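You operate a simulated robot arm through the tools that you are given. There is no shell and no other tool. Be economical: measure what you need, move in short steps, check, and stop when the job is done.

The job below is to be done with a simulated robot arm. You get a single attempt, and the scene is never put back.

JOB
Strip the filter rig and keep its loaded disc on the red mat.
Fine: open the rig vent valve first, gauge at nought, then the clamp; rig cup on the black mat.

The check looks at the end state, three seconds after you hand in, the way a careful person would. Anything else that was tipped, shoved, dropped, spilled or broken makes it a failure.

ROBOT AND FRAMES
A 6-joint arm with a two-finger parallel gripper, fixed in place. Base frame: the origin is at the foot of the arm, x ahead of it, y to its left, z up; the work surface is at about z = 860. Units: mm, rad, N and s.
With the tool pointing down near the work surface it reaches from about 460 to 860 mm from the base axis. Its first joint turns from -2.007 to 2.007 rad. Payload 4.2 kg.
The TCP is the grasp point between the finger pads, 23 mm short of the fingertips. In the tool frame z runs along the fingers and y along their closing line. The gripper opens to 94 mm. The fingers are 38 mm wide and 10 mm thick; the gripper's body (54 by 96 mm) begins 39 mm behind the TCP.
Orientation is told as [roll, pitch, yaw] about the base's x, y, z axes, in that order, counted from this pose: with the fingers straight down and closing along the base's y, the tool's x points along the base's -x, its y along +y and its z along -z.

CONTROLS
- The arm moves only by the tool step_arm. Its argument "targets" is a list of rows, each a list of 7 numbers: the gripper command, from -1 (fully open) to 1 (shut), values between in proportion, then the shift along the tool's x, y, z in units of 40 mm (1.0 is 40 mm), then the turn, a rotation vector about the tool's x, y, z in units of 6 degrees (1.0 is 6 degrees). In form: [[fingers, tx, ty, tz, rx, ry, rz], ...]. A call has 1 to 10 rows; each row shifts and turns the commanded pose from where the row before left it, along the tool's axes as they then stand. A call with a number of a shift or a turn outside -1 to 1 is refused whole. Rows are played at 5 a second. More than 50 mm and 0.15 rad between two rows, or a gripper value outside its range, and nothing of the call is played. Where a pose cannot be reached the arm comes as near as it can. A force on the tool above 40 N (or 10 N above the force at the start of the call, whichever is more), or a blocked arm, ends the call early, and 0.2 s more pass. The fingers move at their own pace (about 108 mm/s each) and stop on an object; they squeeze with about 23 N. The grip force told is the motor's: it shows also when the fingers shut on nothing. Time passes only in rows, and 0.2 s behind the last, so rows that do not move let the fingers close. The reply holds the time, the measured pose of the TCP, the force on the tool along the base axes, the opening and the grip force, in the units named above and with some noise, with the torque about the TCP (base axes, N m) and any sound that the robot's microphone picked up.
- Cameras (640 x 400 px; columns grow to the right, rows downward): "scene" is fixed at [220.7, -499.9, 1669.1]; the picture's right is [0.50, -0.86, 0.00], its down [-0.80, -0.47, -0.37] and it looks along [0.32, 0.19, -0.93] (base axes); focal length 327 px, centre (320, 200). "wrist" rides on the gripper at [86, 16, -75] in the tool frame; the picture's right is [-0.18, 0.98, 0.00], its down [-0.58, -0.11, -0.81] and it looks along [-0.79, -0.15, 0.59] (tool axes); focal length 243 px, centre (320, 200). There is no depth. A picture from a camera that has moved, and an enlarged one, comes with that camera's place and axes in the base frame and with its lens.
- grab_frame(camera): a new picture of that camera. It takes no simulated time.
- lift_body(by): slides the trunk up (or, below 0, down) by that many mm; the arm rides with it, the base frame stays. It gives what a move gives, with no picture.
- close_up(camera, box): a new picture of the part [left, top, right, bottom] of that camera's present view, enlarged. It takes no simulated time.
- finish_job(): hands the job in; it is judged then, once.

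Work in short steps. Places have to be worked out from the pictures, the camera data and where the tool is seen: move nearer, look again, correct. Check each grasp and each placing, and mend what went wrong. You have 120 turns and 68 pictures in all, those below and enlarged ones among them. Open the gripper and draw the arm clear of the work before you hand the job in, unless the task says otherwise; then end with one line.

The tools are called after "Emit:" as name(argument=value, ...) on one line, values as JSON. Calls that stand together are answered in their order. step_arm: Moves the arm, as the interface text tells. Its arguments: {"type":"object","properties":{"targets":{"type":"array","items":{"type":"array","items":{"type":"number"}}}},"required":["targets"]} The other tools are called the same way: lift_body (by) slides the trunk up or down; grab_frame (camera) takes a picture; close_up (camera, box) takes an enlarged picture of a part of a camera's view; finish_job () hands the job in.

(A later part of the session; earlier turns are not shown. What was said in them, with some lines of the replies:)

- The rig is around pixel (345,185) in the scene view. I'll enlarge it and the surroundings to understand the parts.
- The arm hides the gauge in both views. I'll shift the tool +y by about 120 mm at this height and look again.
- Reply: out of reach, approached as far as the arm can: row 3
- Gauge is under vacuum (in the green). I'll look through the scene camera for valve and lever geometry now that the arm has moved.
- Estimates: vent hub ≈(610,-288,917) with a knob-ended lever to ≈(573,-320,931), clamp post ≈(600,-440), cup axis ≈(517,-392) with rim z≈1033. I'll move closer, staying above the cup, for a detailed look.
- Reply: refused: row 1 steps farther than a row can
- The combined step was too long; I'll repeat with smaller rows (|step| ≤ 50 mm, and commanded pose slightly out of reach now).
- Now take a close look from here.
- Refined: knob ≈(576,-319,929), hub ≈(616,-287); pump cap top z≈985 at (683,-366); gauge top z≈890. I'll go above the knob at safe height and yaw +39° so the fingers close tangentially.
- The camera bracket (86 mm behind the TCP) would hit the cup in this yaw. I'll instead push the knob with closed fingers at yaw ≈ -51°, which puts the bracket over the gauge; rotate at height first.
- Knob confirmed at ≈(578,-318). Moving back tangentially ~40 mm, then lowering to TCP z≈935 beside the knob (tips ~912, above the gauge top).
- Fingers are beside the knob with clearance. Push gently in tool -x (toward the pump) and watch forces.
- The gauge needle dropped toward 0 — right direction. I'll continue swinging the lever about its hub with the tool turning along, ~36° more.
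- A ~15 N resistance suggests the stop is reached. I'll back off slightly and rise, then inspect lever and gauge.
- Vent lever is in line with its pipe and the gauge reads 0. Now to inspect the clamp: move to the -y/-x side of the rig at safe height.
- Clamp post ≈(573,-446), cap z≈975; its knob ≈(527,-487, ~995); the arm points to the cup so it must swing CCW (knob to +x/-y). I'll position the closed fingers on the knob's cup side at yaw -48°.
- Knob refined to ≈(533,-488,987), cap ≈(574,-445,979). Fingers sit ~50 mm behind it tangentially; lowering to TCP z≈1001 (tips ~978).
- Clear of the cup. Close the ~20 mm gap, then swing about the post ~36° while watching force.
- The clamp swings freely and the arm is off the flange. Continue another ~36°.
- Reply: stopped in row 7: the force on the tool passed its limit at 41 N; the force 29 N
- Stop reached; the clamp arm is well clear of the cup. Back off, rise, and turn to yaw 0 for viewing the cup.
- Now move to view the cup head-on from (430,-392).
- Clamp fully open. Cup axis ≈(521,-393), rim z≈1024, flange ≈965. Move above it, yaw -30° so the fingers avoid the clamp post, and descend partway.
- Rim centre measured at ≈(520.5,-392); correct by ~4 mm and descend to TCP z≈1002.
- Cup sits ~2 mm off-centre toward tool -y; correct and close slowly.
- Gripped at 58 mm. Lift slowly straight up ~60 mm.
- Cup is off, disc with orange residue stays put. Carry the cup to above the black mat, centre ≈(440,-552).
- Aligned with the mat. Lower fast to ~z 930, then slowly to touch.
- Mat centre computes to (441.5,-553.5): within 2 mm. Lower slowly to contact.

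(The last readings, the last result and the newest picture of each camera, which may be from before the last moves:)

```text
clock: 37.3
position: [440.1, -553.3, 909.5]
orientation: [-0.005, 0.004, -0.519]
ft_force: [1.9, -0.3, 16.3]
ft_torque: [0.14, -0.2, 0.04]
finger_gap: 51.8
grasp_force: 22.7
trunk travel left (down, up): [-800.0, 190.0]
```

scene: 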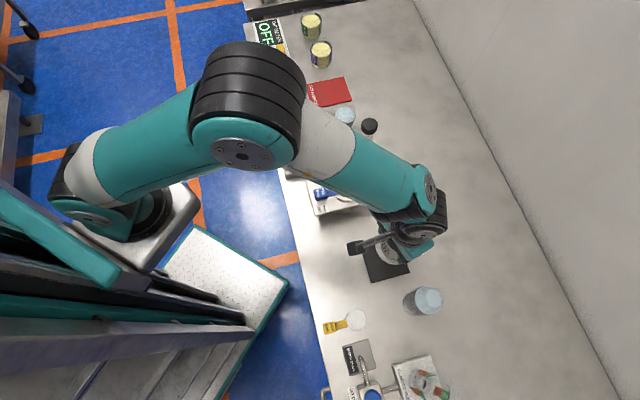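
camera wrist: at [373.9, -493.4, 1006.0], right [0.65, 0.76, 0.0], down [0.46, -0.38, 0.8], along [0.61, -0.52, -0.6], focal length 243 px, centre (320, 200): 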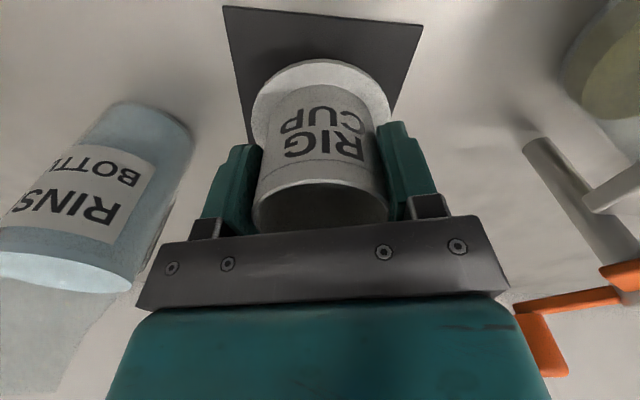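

Contact felt (16 N). The gap reading has shrunk, so I'll look before releasing.

Emit:
grab_frame(camera="wrist")

```text
25 pictures are left
camera wrist: at [373.9, -495.1, 985.5], right [0.65, 0.76, 0.0], down [0.46, -0.38, 0.8], along [0.61, -0.52, -0.59], focal length 243 px, centre (320, 200)
```

wrist: 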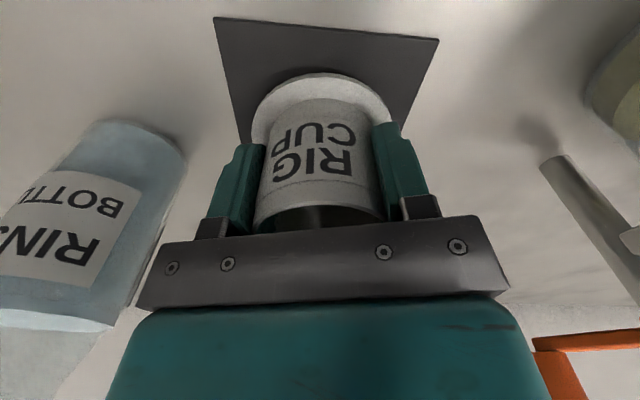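

The cup shifted slightly in the pads on contact. Relieve ~3 mm of force, then open gently.

Emit:
step_arm(targets=[[0.2, 0, 0, -0.06, 0, 0, 0], [0.1, 0, 0, 0, 0, 0, 0], [-0.05, 0, 0, 0, 0, 0, 0], [-0.15, 0, 0, 0, 0, 0, 0], [-0.25, 0, 0, 0, 0, 0, 0], [-0.4, 0, 0, 0, 0, 0, 0], [-0.6, 0, 0, 0, 0, 0, 0], [-1, 0, 0, 0, 0, 0, 0], [-1, 0, 0, 0, 0, 0, 0]])

Emit:
grab_frame(camera="wrist")

```text
clock: 39.3
position: [439.7, -552.9, 912.4]
orientation: [-0.003, 0.005, -0.518]
ft_force: [0.3, -0.2, -0.9]
ft_torque: [-0.02, -0.05, 0.03]
finger_gap: 94.0
grasp_force: 0.1
trunk travel left (down, up): [-800.0, 190.0]
```

```text
24 pictures are left
camera wrist: at [373.7, -495.1, 987.5], right [0.65, 0.76, 0.0], down [0.46, -0.38, 0.8], along [0.61, -0.52, -0.6], focal length 243 px, centre (320, 200)
```

wrist: 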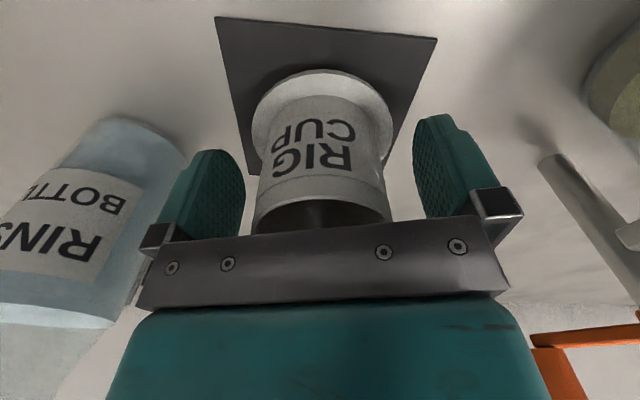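

Cup stands upright and centred on the black mat. Rise straight up, then go above the disc's blue tab at ≈(475,-352).

Emit:
step_arm(targets=[[-1, 0, 0, -0.6, 0, 0, 0], [-1, 0, 0, -1, 0, 0, 0], [-1, 0, 0, -1, 0, 0, 0], [-1, 0, 0, -1, 0, 0, 0], [-1, 0, 0, -1, 0, 0, 0], [-1, 0, 0, -0.3, 0, 0, 0]])

Emit:
step_arm(targets=[[-1, 0.35, 0.96, 0, 0, 0, 0], [-1, 0.35, 0.96, 0, 0, 0, 0], [-1, 0.35, 0.96, 0, 0, 0, 0], [-1, 0.35, 0.96, 0, 0, 0, 0], [-1, 0.35, 0.96, 0, 0, 0, 0], [-1, 0, 0, 0, 0, 0, 1], [-1, 0, 0, 0, 0, 0, 1], [-1, 0, 0, 0.5, 0, 0, 0], [-1, 0, 0, 0, 0, 0, 0]])

Emit:
grab_frame(camera="wrist")

Emit:
grab_frame(camera="scene")

```text
clock: 40.7
position: [442.2, -550.6, 1107.1]
orientation: [-0.003, 0.007, -0.52]
ft_force: [-0.7, 0.0, -0.2]
ft_torque: [0.01, -0.04, 0.01]
finger_gap: 93.8
grasp_force: 0.2
trunk travel left (down, up): [-800.0, 190.0]
```

```text
clock: 42.7
position: [474.0, -351.4, 1087.6]
orientation: [-0.004, 0.005, -0.728]
ft_force: [-0.3, 0.4, -0.2]
ft_torque: [0.04, -0.02, 0.02]
finger_gap: 93.9
grasp_force: 0.1
trunk travel left (down, up): [-800.0, 190.0]
```

```text
23 pictures are left
camera wrist: at [422.4, -280.4, 1162.7], right [0.79, 0.61, -0.01], down [0.37, -0.47, 0.8], along [0.49, -0.64, -0.59], focal length 243 px, centre (320, 200)
```

wrist: 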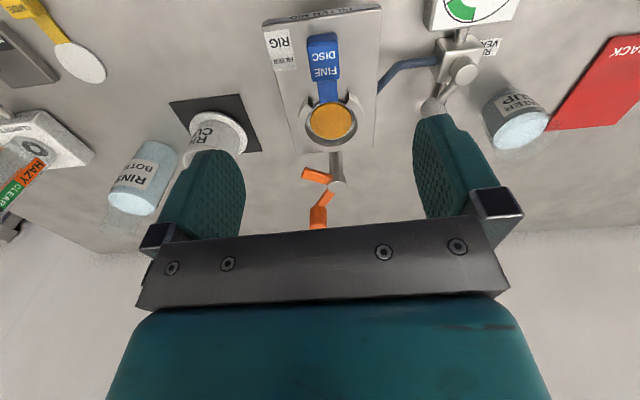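

```text
22 pictures are left
```

scene: 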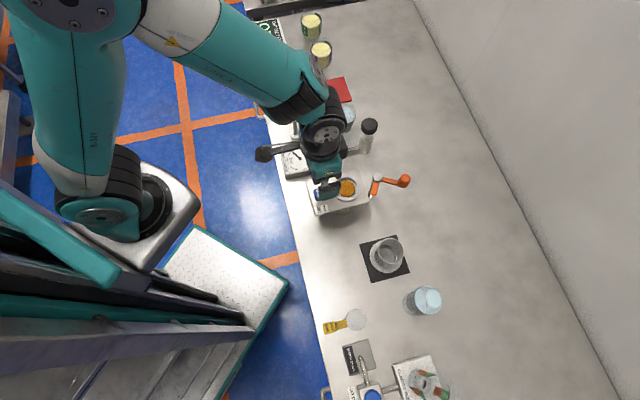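

Let me zoom on the tab and disc seat to see the grip height and clearances.

Emit:
close_up(camera="wrist", box=[250, 0, 410, 160])

```text
2.50 times, centred on (330, 80) of wrist
camera zoom: at [422.4, -280.4, 1162.7], right [0.79, 0.61, -0.01], down [0.37, -0.47, 0.8], along [0.49, -0.64, -0.59], focal length 606 px, centre (295, 500)
```

zoom: 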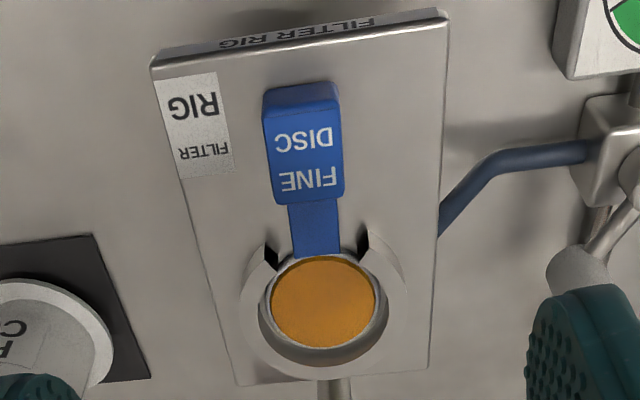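

Tab block is ~25 mm wide, ~20 mm tall on a plate at z≈945, centre ≈(477,-349), strip axis ≈136°. Align yaw, part-close to 50 mm and descend to z≈992 for a check.

Emit:
step_arm(targets=[[-0.06, -0.01, 0.08, 0, 0, 0, 0], [-0.06, 0, 0, 0, 0, 0, 0.45], [-0.06, 0, 0, 0.8, 0, 0, 0], [-0.06, 0, 0, 0.8, 0, 0, 0], [-0.06, 0, 0, 0.8, 0, 0, 0], [-0.06, 0, 0, 0, 0, 0, 0]])

Emit:
grab_frame(camera="wrist")

Emit:
close_up(camera="scene", box=[290, 130, 410, 230])

```text
clock: 44.1
position: [476.1, -348.4, 990.1]
orientation: [-0.005, 0.006, -0.775]
ft_force: [0.0, 0.3, -0.5]
ft_torque: [0.02, -0.01, 0.0]
finger_gap: 49.9
grasp_force: 0.0
trunk travel left (down, up): [-800.0, 190.0]
```

```text
20 pictures are left
camera wrist: at [426.7, -275.1, 1065.1], right [0.82, 0.57, -0.01], down [0.34, -0.48, 0.8], along [0.46, -0.66, -0.59], focal length 243 px, centre (320, 200)
```

wrist: 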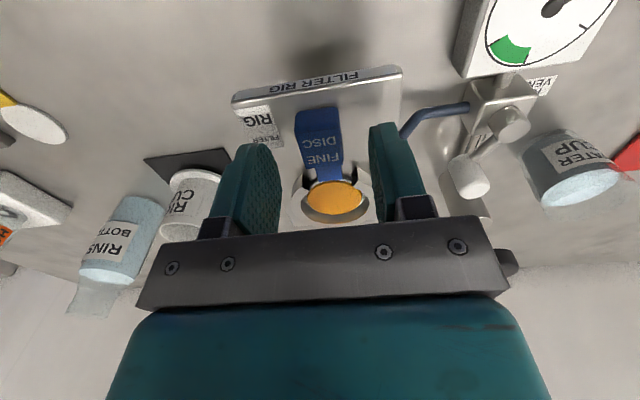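

```text
4.00 times, centred on (350, 180) of scene
camera zoom: at [220.7, -499.9, 1669.1], right [0.5, -0.86, 0.0], down [-0.8, -0.47, -0.37], along [0.32, 0.19, -0.93], focal length 1307 px, centre (200, 280)
```

zoom: 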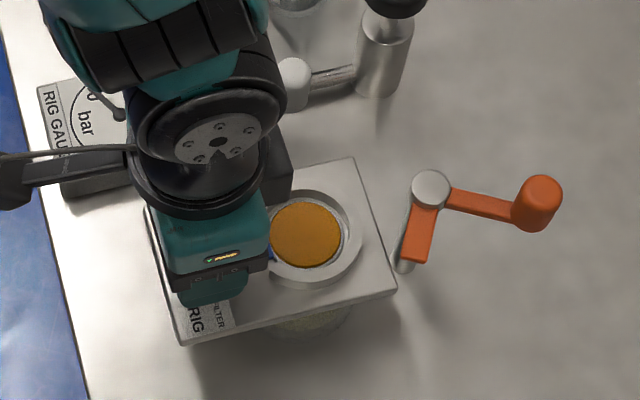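

Tab centred between fingers. Lower 18 mm to TCP z≈972 and close gently.

Emit:
step_arm(targets=[[-0.06, -0.03, -0.02, 0.2, 0, 0, 0], [-0.06, 0, 0, 0.15, 0, 0, 0], [-0.06, 0, 0, 0.1, 0, 0, 0], [-0.06, 0, 0, 0, 0, 0, 0]])

Emit:
grab_frame(camera="wrist")

```text
clock: 45.1
position: [476.4, -349.8, 972.4]
orientation: [-0.005, 0.006, -0.774]
ft_force: [-1.2, -0.3, -0.3]
ft_torque: [0.01, 0.01, 0.02]
finger_gap: 49.7
grasp_force: 0.0
trunk travel left (down, up): [-800.0, 190.0]
```

```text
18 pictures are left
camera wrist: at [427.5, -276.9, 1048.3], right [0.82, 0.57, -0.01], down [0.34, -0.48, 0.8], along [0.46, -0.66, -0.59], focal length 243 px, centre (320, 200)
```

wrist: 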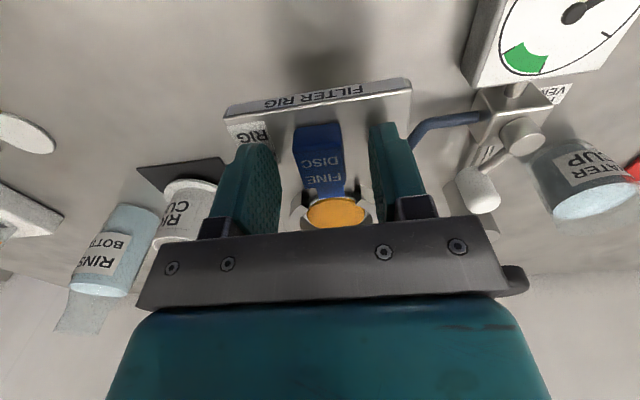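

No contact. Close slowly.

Emit:
step_arm(targets=[[0.1, 0, 0, 0, 0, 0, 0], [0.25, 0, 0, 0, 0, 0, 0], [0.35, 0, 0, 0, 0, 0, 0], [0.42, 0, 0, 0, 0, 0, 0], [0.6, 0, 0, 0, 0, 0, 0], [0.8, 0, 0, 0, 0, 0, 0], [0.8, 0, 0, 0, 0, 0, 0]])

Emit:
grab_frame(camera="wrist")

```text
clock: 46.7
position: [477.7, -350.8, 973.3]
orientation: [-0.004, 0.005, -0.776]
ft_force: [0.1, 0.4, -0.3]
ft_torque: [-0.02, 0.0, -0.02]
finger_gap: 22.6
grasp_force: 22.9
trunk travel left (down, up): [-800.0, 190.0]
```

```text
17 pictures are left
camera wrist: at [427.5, -276.8, 1048.3], right [0.82, 0.57, -0.01], down [0.34, -0.48, 0.8], along [0.46, -0.66, -0.59], focal length 243 px, centre (320, 200)
```

wrist: 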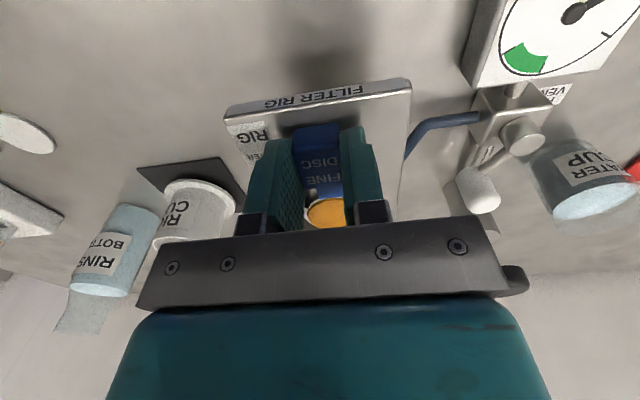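

Tab held at 22.6 mm. Lift straight up slowly so the disc leaves its seat level.

Emit:
step_arm(targets=[[0.8, 0, 0, -0.05, 0, 0, 0], [0.8, 0, 0, -0.1, 0, 0, 0], [0.8, 0, 0, -0.2, 0, 0, 0], [0.8, 0, 0, -0.35, 0, 0, 0], [0.8, 0, 0, -0.5, 0, 0, 0], [0.8, 0, 0, -0.5, 0, 0, 0], [0.8, 0, 0, -0.4, 0, 0, 0], [0.8, 0, 0, -0.2, 0, 0, 0], [0.8, 0, 0, 0, 0, 0, 0]])

Emit:
grab_frame(camera="wrist")

Emit:
close_up(camera="scene", box=[270, 60, 430, 220])

```text
clock: 48.7
position: [478.0, -350.2, 1065.6]
orientation: [-0.005, 0.006, -0.776]
ft_force: [-0.1, -0.4, 0.4]
ft_torque: [-0.02, 0.02, 0.01]
finger_gap: 22.5
grasp_force: 23.0
trunk travel left (down, up): [-800.0, 190.0]
```

```text
16 pictures are left
camera wrist: at [427.9, -277.7, 1140.6], right [0.82, 0.57, -0.01], down [0.34, -0.48, 0.8], along [0.46, -0.66, -0.59], focal length 243 px, centre (320, 200)
```

wrist: 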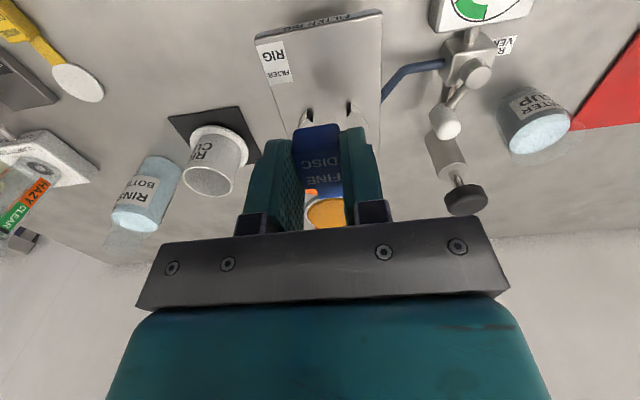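

```text
2.50 times, centred on (350, 140) of scene
camera zoom: at [220.7, -499.9, 1669.1], right [0.5, -0.86, 0.0], down [-0.8, -0.47, -0.37], along [0.32, 0.19, -0.93], focal length 817 px, centre (245, 350)
```

zoom: 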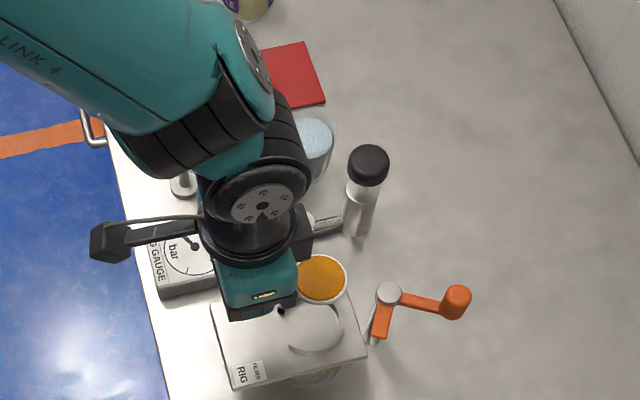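

Disc is lifted level with its residue intact. Raise to z≈1110 and turn to yaw +5° in two calls.

Emit:
step_arm(targets=[[0.8, 0, 0, -0.3, 0, 0, 0], [0.8, 0, 0, -0.4, 0, 0, 0], [0.8, 0, 0, -0.3, 0, 0, -0.3], [0.8, 0, 0, -0.1, 0, 0, -0.7], [0.8, 0, 0, 0, 0, 0, -0.9], [0.8, 0, 0, 0, 0, 0, -0.9], [0.8, 0, 0, 0, 0, 0, -0.9], [0.8, 0, 0, 0, 0, 0, -0.9], [0.8, 0, 0, 0, 0, 0, -0.9], [0.8, 0, 0, 0, 0, 0, -0.9]])

Emit:
step_arm(targets=[[0.8, 0, 0, 0, 0, 0, -0.8], [0.8, 0, 0, 0, 0, 0, -0.6], [0.8, 0, 0, 0, 0, 0, -0.45], [0.8, 0, 0, 0, 0, 0, 0]])

```text
clock: 50.9
position: [478.5, -350.0, 1109.7]
orientation: [0.001, 0.007, -0.102]
ft_force: [-0.8, -0.1, -0.3]
ft_torque: [0.02, 0.0, -0.01]
finger_gap: 22.5
grasp_force: 22.7
trunk travel left (down, up): [-800.0, 190.0]
```

```text
clock: 51.9
position: [478.1, -350.2, 1108.5]
orientation: [0.001, 0.007, 0.092]
ft_force: [0.7, 1.4, -0.9]
ft_torque: [-0.01, 0.01, -0.02]
finger_gap: 22.7
grasp_force: 22.7
trunk travel left (down, up): [-800.0, 190.0]
```

Travel half-way toward the mat at this height, smoothly.

Emit:
step_arm(targets=[[0.8, -0.2, 0.09, 0, 0, 0, 0], [0.8, -0.48, 0.21, 0, 0, 0, 0], [0.8, -0.8, 0.355, 0, 0, 0, 0], [0.8, -0.8, 0.355, 0, 0, 0, 0], [0.8, -0.8, 0.355, 0, 0, 0, 0], [0.8, -0.64, 0.284, 0, 0, 0, 0], [0.8, -0.32, 0.142, 0, 0, 0, 0], [0.8, 0, 0, 0, 0, 0, 0]])

Emit:
grab_frame(camera="wrist")

Emit:
grab_frame(camera="scene")

```text
clock: 53.7
position: [632.5, -264.3, 1109.3]
orientation: [0.002, 0.009, 0.088]
ft_force: [-0.5, -0.1, -0.2]
ft_torque: [-0.03, -0.01, 0.01]
finger_gap: 22.8
grasp_force: 22.9
trunk travel left (down, up): [-800.0, 190.0]
```

```text
14 pictures are left
camera wrist: at [546.1, -255.4, 1185.3], right [0.1, 1.0, 0.0], down [0.59, -0.06, 0.8], along [0.8, -0.08, -0.6], focal length 243 px, centre (320, 200)
```

wrist: 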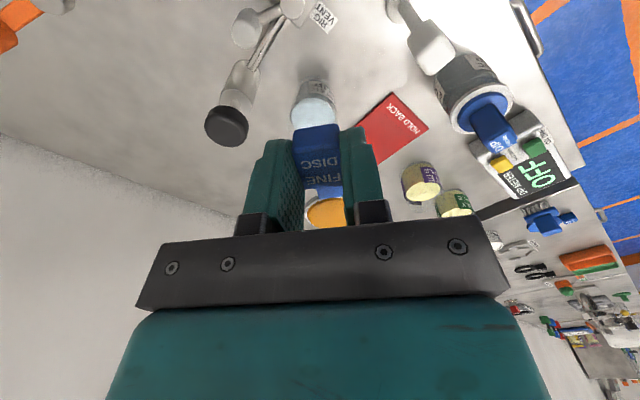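

```text
13 pictures are left
```

scene: 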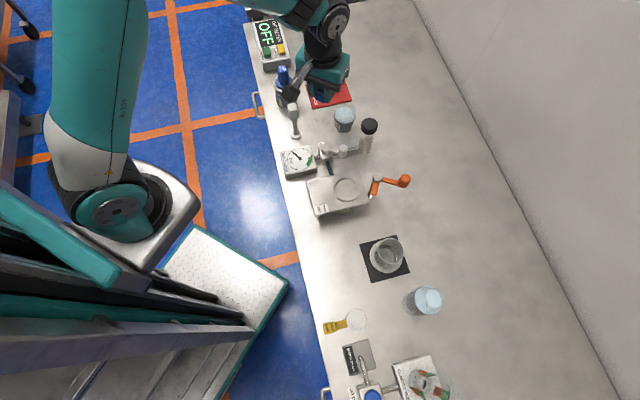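

Mat corners confirm centre (817,-177) with a diagonal along ~x. Target TCP ≈(784,-180), yaw ≈8° — keeps the camera bracket clear of the dip probe and stand.

Emit:
step_arm(targets=[[0.8, 0, 0, 0, 0, 0, -0.5], [0.8, -0.3, 0.12, 0, 0, 0, 0], [0.8, -0.6, 0.23, 0, 0, 0, 0], [0.8, -0.75, 0.28, 0, 0, 0, 0], [0.8, -0.75, 0.28, 0, 0, 0, 0], [0.8, -0.7, 0.28, 0, 0, 0, 0], [0.8, -0.6, 0.23, 0, 0, 0, 0], [0.8, -0.34, 0.14, 0, 0, 0, 0], [0.8, 0, 0, 0, 0, 0, 0]])

Emit:
grab_frame(camera="wrist")

Emit:
close_up(camera="scene", box=[240, 0, 420, 140])

```text
clock: 55.7
position: [783.6, -179.9, 1107.1]
orientation: [0.001, 0.007, 0.142]
ft_force: [-0.2, 0.8, 0.5]
ft_torque: [0.02, -0.02, 0.02]
finger_gap: 22.6
grasp_force: 22.7
trunk travel left (down, up): [-800.0, 190.0]
```

```text
12 pictures are left
camera wrist: at [697.4, -174.9, 1183.4], right [0.04, 1.0, 0.0], down [0.6, -0.03, 0.8], along [0.8, -0.03, -0.6], focal length 243 px, centre (320, 200)
```

wrist: 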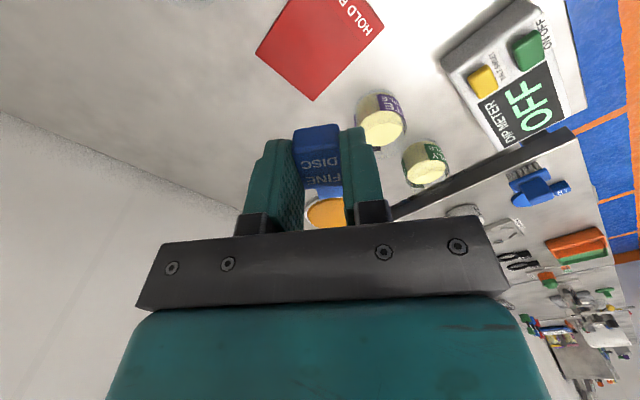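

```text
2.86 times, centred on (330, 70) of scene
camera zoom: at [220.7, -499.9, 1669.1], right [0.5, -0.86, 0.0], down [-0.8, -0.47, -0.37], along [0.32, 0.19, -0.93], focal length 934 px, centre (291, 571)
```

zoom: 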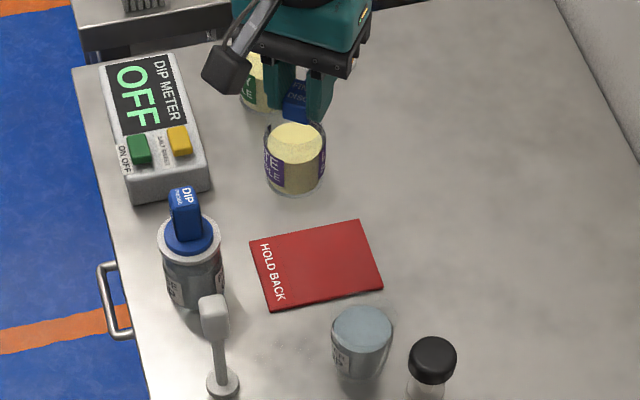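

Geometry verified (mat centre ≈(814,-179)). Descend smoothly to z≈940 and check clearances.

Emit:
step_arm(targets=[[0.8, 0, 0, 0.25, 0, 0, 0], [0.8, 0, 0, 0.5, 0, 0, 0], [0.8, 0, 0, 0.65, 0, 0, 0], [0.8, 0, 0, 0.65, 0, 0, 0], [0.8, 0, 0, 0.65, 0, 0, 0], [0.8, 0, 0, 0.65, 0, 0, 0], [0.8, 0, 0, 0.5, 0, 0, 0], [0.8, 0, 0, 0.3, 0, 0, 0], [0.8, 0, 0, 0, 0, 0, 0]])

Emit:
grab_frame(camera="wrist")

Emit:
close_up(camera="scene", box=[240, 0, 420, 140])

```text
clock: 57.7
position: [783.4, -180.8, 941.3]
orientation: [0.003, 0.006, 0.143]
ft_force: [0.2, 0.2, 0.0]
ft_torque: [0.01, -0.02, -0.01]
finger_gap: 22.8
grasp_force: 23.2
trunk travel left (down, up): [-800.0, 190.0]
```

```text
10 pictures are left
camera wrist: at [696.6, -174.8, 1017.1], right [0.04, 1.0, 0.0], down [0.6, -0.03, 0.8], along [0.8, -0.04, -0.6], focal length 243 px, centre (320, 200)
```

wrist: 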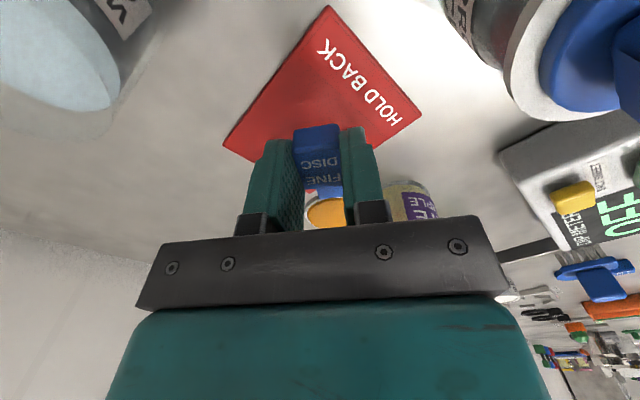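

```text
2.86 times, centred on (330, 70) of scene
camera zoom: at [220.7, -499.9, 1669.1], right [0.5, -0.86, 0.0], down [-0.8, -0.47, -0.37], along [0.32, 0.19, -0.93], focal length 934 px, centre (291, 571)
```

zoom: 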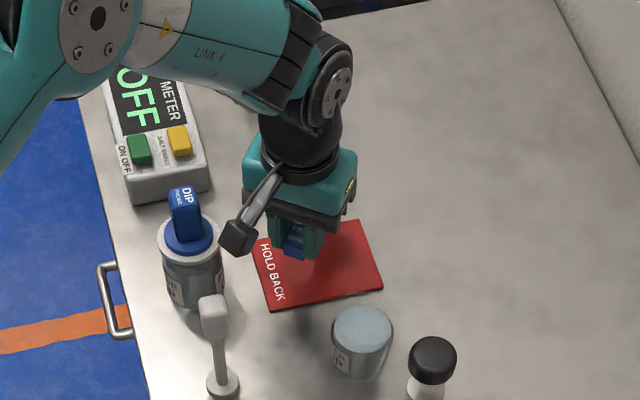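

Slight shift -5 mm in y for better centring, then lower to ~900 and creep down to contact.

Emit:
step_arm(targets=[[0.8, 0, -0.12, 0.2, 0, 0, 0], [0.8, 0, 0, 0.3, 0, 0, 0], [0.8, 0, 0, 0.3, 0, 0, 0], [0.8, 0, 0, 0.2, 0, 0, 0], [0.8, 0, 0, 0.06, 0, 0, 0], [0.8, 0, 0, 0.05, 0, 0, 0], [0.8, 0, 0, 0, 0, 0, 0]])

```text
clock: 59.3
position: [781.8, -183.8, 896.8]
orientation: [0.003, 0.009, 0.141]
ft_force: [-0.8, -0.1, 0.0]
ft_torque: [-0.01, -0.01, 0.02]
finger_gap: 22.7
grasp_force: 23.1
trunk travel left (down, up): [-800.0, 190.0]
```

No contact yet at z≈897; creep down further in 2 mm steps.

Emit:
step_arm(targets=[[0.8, 0, 0, 0.05, 0, 0, 0], [0.8, 0, 0, 0.05, 0, 0, 0], [0.8, 0, 0, 0.04, 0, 0, 0], [0.8, 0, 0, 0, 0, 0, 0]])

Emit:
grab_frame(camera="wrist")

```text
clock: 60.3
position: [783.7, -184.8, 891.9]
orientation: [-0.001, 0.004, 0.142]
ft_force: [-1.8, 0.8, 9.1]
ft_torque: [0.06, -0.36, 0.02]
finger_gap: 22.6
grasp_force: 23.1
trunk travel left (down, up): [-800.0, 190.0]
```

```text
8 pictures are left
camera wrist: at [696.3, -179.7, 968.1], right [0.04, 1.0, 0.0], down [0.59, -0.03, 0.8], along [0.8, -0.03, -0.6], focal length 243 px, centre (320, 200)
```

wrist: 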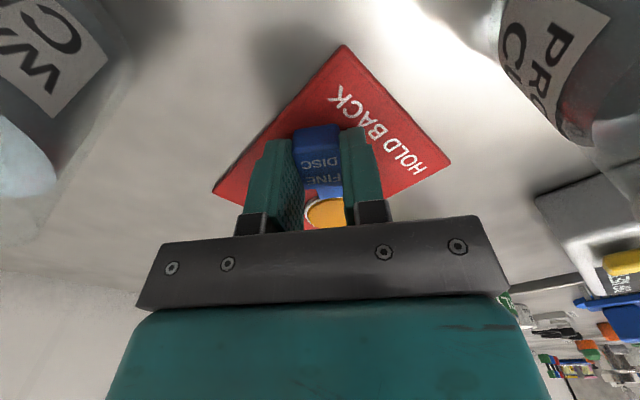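

Contact at 9 N, disc on the mat. Open the fingers gradually without moving.

Emit:
step_arm(targets=[[0.5, 0, 0, 0, 0, 0, 0], [0.45, 0, 0, 0, 0, 0, 0], [0.4, 0, 0, 0, 0, 0, 0], [0.3, 0, 0, 0, 0, 0, 0], [0.15, 0, 0, 0, 0, 0, 0], [0, 0, 0, 0, 0, 0, 0], [0, 0, 0, 0, 0, 0, 0]])

Emit:
grab_frame(camera="wrist")

```text
clock: 61.9
position: [782.4, -183.6, 892.1]
orientation: [0.002, 0.007, 0.142]
ft_force: [0.5, 0.5, 0.2]
ft_torque: [0.01, 0.02, -0.03]
finger_gap: 47.0
grasp_force: 0.1
trunk travel left (down, up): [-800.0, 190.0]
```

```text
7 pictures are left
camera wrist: at [696.2, -179.8, 967.3], right [0.04, 1.0, 0.0], down [0.6, -0.03, 0.8], along [0.8, -0.03, -0.6], focal length 243 px, centre (320, 200)
```

wrist: 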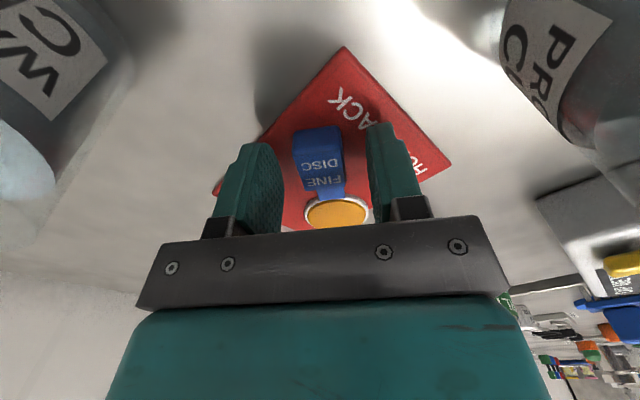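

Disc lies on the mat, free of the fingers. Rise straight up, then retreat toward the base.

Emit:
step_arm(targets=[[0, 0, 0, -0.3, 0, 0, 0], [0, 0, 0, -0.7, 0, 0, 0], [0, 0, 0, -1, 0, 0, 0], [0, 0, 0, -1, 0, 0, 0], [0, 0, 0, -1, 0, 0, 0], [0, 0, 0, -1, 0, 0, 0], [0, 0, 0, -1, 0, 0, 0], [-1, 0, 0, 0, 0, 0, 0]])

Emit:
step_arm(targets=[[-1, 0.9, 0, 0, 0, 0, 0], [-1, 0.9, 0, 0, 0, 0, 0], [-1, 0.9, 0, 0, 0, 0, 0], [-1, 0.9, 0, 0, 0, 0, 0], [-1, 0.9, 0, 0, 0, 0, 0], [-1, 0.9, 0, 0, 0, 0, 0], [-1, 0.9, 0, 0, 0, 0, 0], [-1, 0, 0, 0, 0, 0, 0]])

Emit:
grab_frame(camera="scene")

Emit:
close_up(camera="scene", box=[260, 50, 440, 200])

```text
clock: 63.7
position: [785.1, -183.6, 1132.2]
orientation: [0.002, 0.006, 0.141]
ft_force: [-0.9, 0.2, -0.4]
ft_torque: [-0.02, 0.01, 0.01]
finger_gap: 93.7
grasp_force: 0.0
trunk travel left (down, up): [-800.0, 190.0]
```

```text
clock: 65.5
position: [534.3, -221.4, 1132.0]
orientation: [0.002, 0.005, 0.142]
ft_force: [0.2, -0.4, -0.7]
ft_torque: [-0.02, 0.04, -0.01]
finger_gap: 94.0
grasp_force: 0.1
trunk travel left (down, up): [-800.0, 190.0]
```

```text
6 pictures are left
```

scene: 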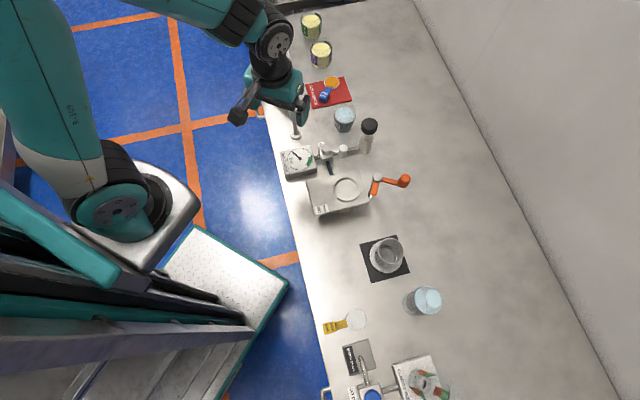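

```text
2.67 times, centred on (350, 125) of scene
camera zoom: at [220.7, -499.9, 1669.1], right [0.5, -0.86, 0.0], down [-0.8, -0.47, -0.37], along [0.32, 0.19, -0.93], focal length 871 px, centre (240, 400)
```

zoom: 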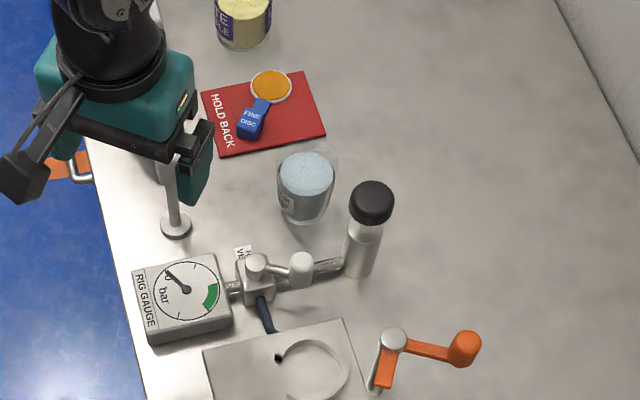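

Everything is in order, but the disc rim slightly overhangs the mat's far edge. I'll regrasp the tab and reposition it ~8 mm back plus a 12° turn; first return along the same path.

Emit:
step_arm(targets=[[0, -0.9, 0, 0, 0, 0, 0], [0, -0.9, 0, 0, 0, 0, 0], [0, -0.9, 0, 0, 0, 0, 0], [0, -0.9, 0, 0, 0, 0, 0], [0, -0.9, 0, 0, 0, 0, 0], [0, -0.9, 0, 0, 0, 0, 0], [0, -0.9, 0, 0, 0, 0, 0], [0, 0, 0, 0, 0, 0, 0]])

Emit:
step_arm(targets=[[0, 0, 0, 1, 0, 0, 0], [0, 0, 0, 1, 0, 0, 0], [0, 0, 0, 1, 0, 0, 0], [0, 0, 0, 1, 0, 0, 0], [0, 0, 0, 0.8, 0, 0, 0], [0, 0, 0, 0.5, 0, 0, 0], [0, 0, 0, 0, 0, 0, 0]])

Emit:
grab_frame(camera="wrist")

```text
clock: 67.3
position: [784.1, -184.0, 1130.2]
orientation: [0.0, 0.007, 0.141]
ft_force: [0.3, 0.1, 0.8]
ft_torque: [0.0, 0.01, 0.0]
finger_gap: 47.2
grasp_force: 0.0
trunk travel left (down, up): [-800.0, 190.0]
```

```text
clock: 68.9
position: [782.5, -184.1, 919.2]
orientation: [0.001, 0.006, 0.143]
ft_force: [-0.2, -0.7, 0.0]
ft_torque: [0.0, 0.02, -0.02]
finger_gap: 46.9
grasp_force: 0.0
trunk travel left (down, up): [-800.0, 190.0]
```

```text
4 pictures are left
camera wrist: at [696.5, -179.7, 994.8], right [0.04, 1.0, 0.0], down [0.6, -0.03, 0.8], along [0.8, -0.03, -0.6], focal length 243 px, centre (320, 200)
```

wrist: 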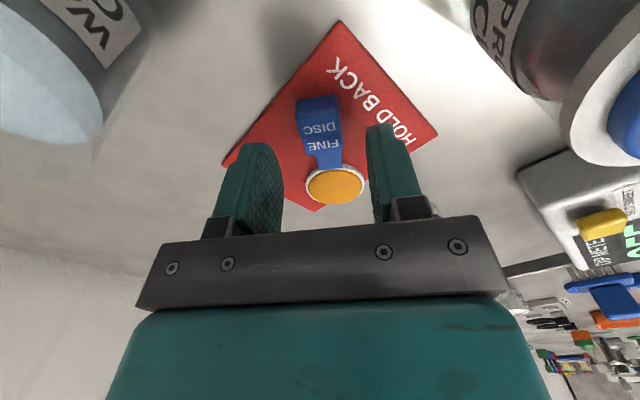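

Overhang confirmed (disc ≈(850,-172)). Lower the last 28 mm, and close on the tab gently.

Emit:
step_arm(targets=[[0, 0, 0, 0.4, 0, 0, 0], [0, 0, 0, 0.27, 0, 0, 0], [0, 0, 0, 0, 0, 0, 0], [0.25, 0, 0, 0, 0, 0, 0], [0.38, 0, 0, 0, 0, 0, 0], [0.45, 0, 0, 0, 0, 0, 0], [0.6, 0, 0, 0, 0, 0, 0], [0.8, 0, 0, 0, 0, 0, 0], [0.8, 0, 0, 0, 0, 0, 0]])

```text
clock: 70.9
position: [785.7, -184.8, 892.5]
orientation: [0.003, 0.006, 0.142]
ft_force: [0.1, 0.3, -0.3]
ft_torque: [0.02, -0.01, 0.06]
finger_gap: 22.7
grasp_force: 22.6
trunk travel left (down, up): [-800.0, 190.0]
```

Gripped again at 22.7 mm. Lift 12 mm, turn -12°, shift (-3,-7) mm, lower back.

Emit:
step_arm(targets=[[0.8, 0, 0, -0.1, 0, 0, 0], [0.8, 0, 0, -0.2, 0, 0, 0], [0.8, 0, 0, 0, 0, 0, 0.6], [0.8, 0, 0, 0, 0, 0, 0.8], [0.8, 0, 0, 0, 0, 0, 0.6], [0.8, 0.06, -0.18, 0, 0, 0, 0], [0.8, 0, 0, 0.2, 0, 0, 0], [0.8, 0, 0, 0.06, 0, 0, 0], [0.8, 0, 0, 0.05, 0, 0, 0], [0.8, 0, 0, 0, 0, 0, 0]])

Emit:
grab_frame(camera="wrist")

```text
clock: 73.1
position: [780.6, -190.3, 893.5]
orientation: [0.001, 0.003, -0.068]
ft_force: [-2.7, -0.5, 15.4]
ft_torque: [0.01, 0.02, 0.04]
finger_gap: 22.7
grasp_force: 22.9
trunk travel left (down, up): [-800.0, 190.0]
```

```text
3 pictures are left
camera wrist: at [696.1, -168.2, 968.6], right [0.25, 0.97, 0.0], down [0.58, -0.15, 0.8], along [0.78, -0.2, -0.59], focal length 243 px, centre (320, 200)
```

wrist: 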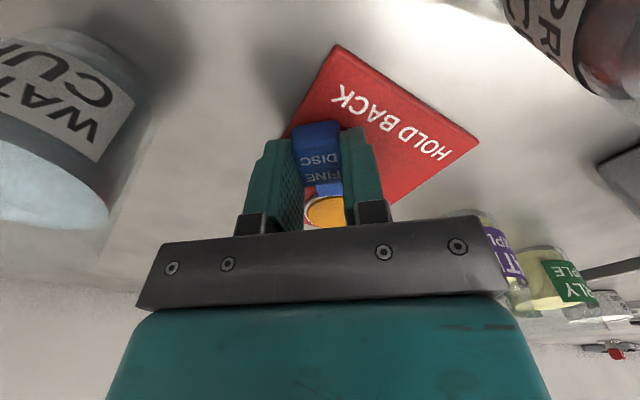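

Contact firm. Relieve ~0.5 mm and open gradually, then rise straight up and retreat.

Emit:
step_arm(targets=[[0.8, 0, 0, -0.012, 0, 0, 0], [0.5, 0, 0, 0, 0, 0, 0], [0.45, 0, 0, 0, 0, 0, 0], [0.4, 0, 0, 0, 0, 0, 0], [0.3, 0, 0, 0, 0, 0, 0], [0.15, 0, 0, 0, 0, 0, 0], [0, 0, 0, 0, 0, 0, 0], [0, 0, 0, 0, 0, 0, 0]])

Emit:
step_arm(targets=[[0, 0, 0, -0.3, 0, 0, 0], [0, 0, 0, -0.7, 0, 0, 0], [0, 0, 0, -1, 0, 0, 0], [0, 0, 0, -1, 0, 0, 0], [0, 0, 0, -1, 0, 0, 0], [0, 0, 0, -1, 0, 0, 0], [0, 0, 0, -1, 0, 0, 0], [-1, 0, 0, 0, 0, 0, 0]])

Emit:
step_arm(targets=[[-1, 0.9, 0, 0, 0, 0, 0], [-1, 0.9, 0, 0, 0, 0, 0], [-1, 0.9, 0, 0, 0, 0, 0], [-1, 0.9, 0, 0, 0, 0, 0], [-1, 0.9, 0, 0, 0, 0, 0], [-1, 0.9, 0, 0, 0, 0, 0], [-1, 0.9, 0, 0, 0, 0, 0], [-1, 0, 0, 0, 0, 0, 0]])

Emit:
close_up(camera="scene", box=[240, 30, 440, 290])

```text
clock: 74.9
position: [781.4, -190.8, 891.1]
orientation: [0.0, 0.007, -0.07]
ft_force: [-0.2, 0.2, 0.7]
ft_torque: [0.02, 0.01, 0.05]
finger_gap: 47.0
grasp_force: 0.0
trunk travel left (down, up): [-800.0, 190.0]
```

```text
clock: 76.7
position: [783.3, -192.6, 1133.5]
orientation: [0.001, 0.007, -0.067]
ft_force: [0.7, -0.5, 0.4]
ft_torque: [0.01, -0.02, 0.0]
finger_gap: 94.2
grasp_force: 0.0
trunk travel left (down, up): [-800.0, 190.0]
```

```text
clock: 78.5
position: [529.8, -174.7, 1131.9]
orientation: [0.0, 0.008, -0.068]
ft_force: [0.1, 0.4, -0.1]
ft_torque: [0.02, 0.02, -0.01]
finger_gap: 94.1
grasp_force: 0.1
trunk travel left (down, up): [-800.0, 190.0]
```

```text
1.54 times, centred on (340, 160) of scene
camera zoom: at [220.7, -499.9, 1669.1], right [0.5, -0.86, 0.0], down [-0.8, -0.47, -0.37], along [0.32, 0.19, -0.93], focal length 503 px, centre (289, 262)
```

zoom: 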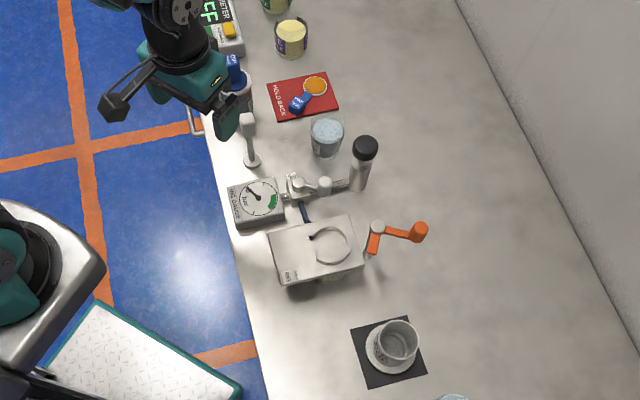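

Let me zoom once on the mat for the final check.

Emit:
close_up(camera="scene", box=[290, 60, 370, 120])

```text
6.67 times, centred on (330, 90) of scene
camera zoom: at [220.7, -499.9, 1669.1], right [0.5, -0.86, 0.0], down [-0.8, -0.47, -0.37], along [0.32, 0.19, -0.93], focal length 2178 px, centre (253, 933)
```

zoom: 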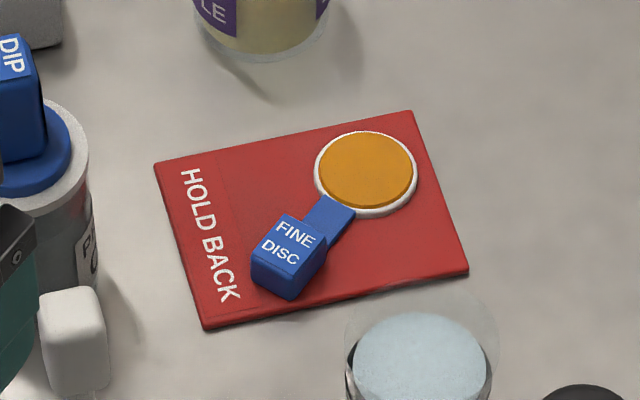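

The disc and its tab now lie fully within the red mat, with the residue intact. The gauge is at 0, the vent and clamp are open, and the cup is on the black mat. The gripper is open and clear, so I'm handing in.

Emit:
finish_job()

```text
The job is handed in.
```

The rig is stripped: I opened the vent valve, waited for the gauge to read 0, then opened the clamp. The rig cup stands on the black mat, the loaded fine disc lies fully on the red mat, and the arm is clear.
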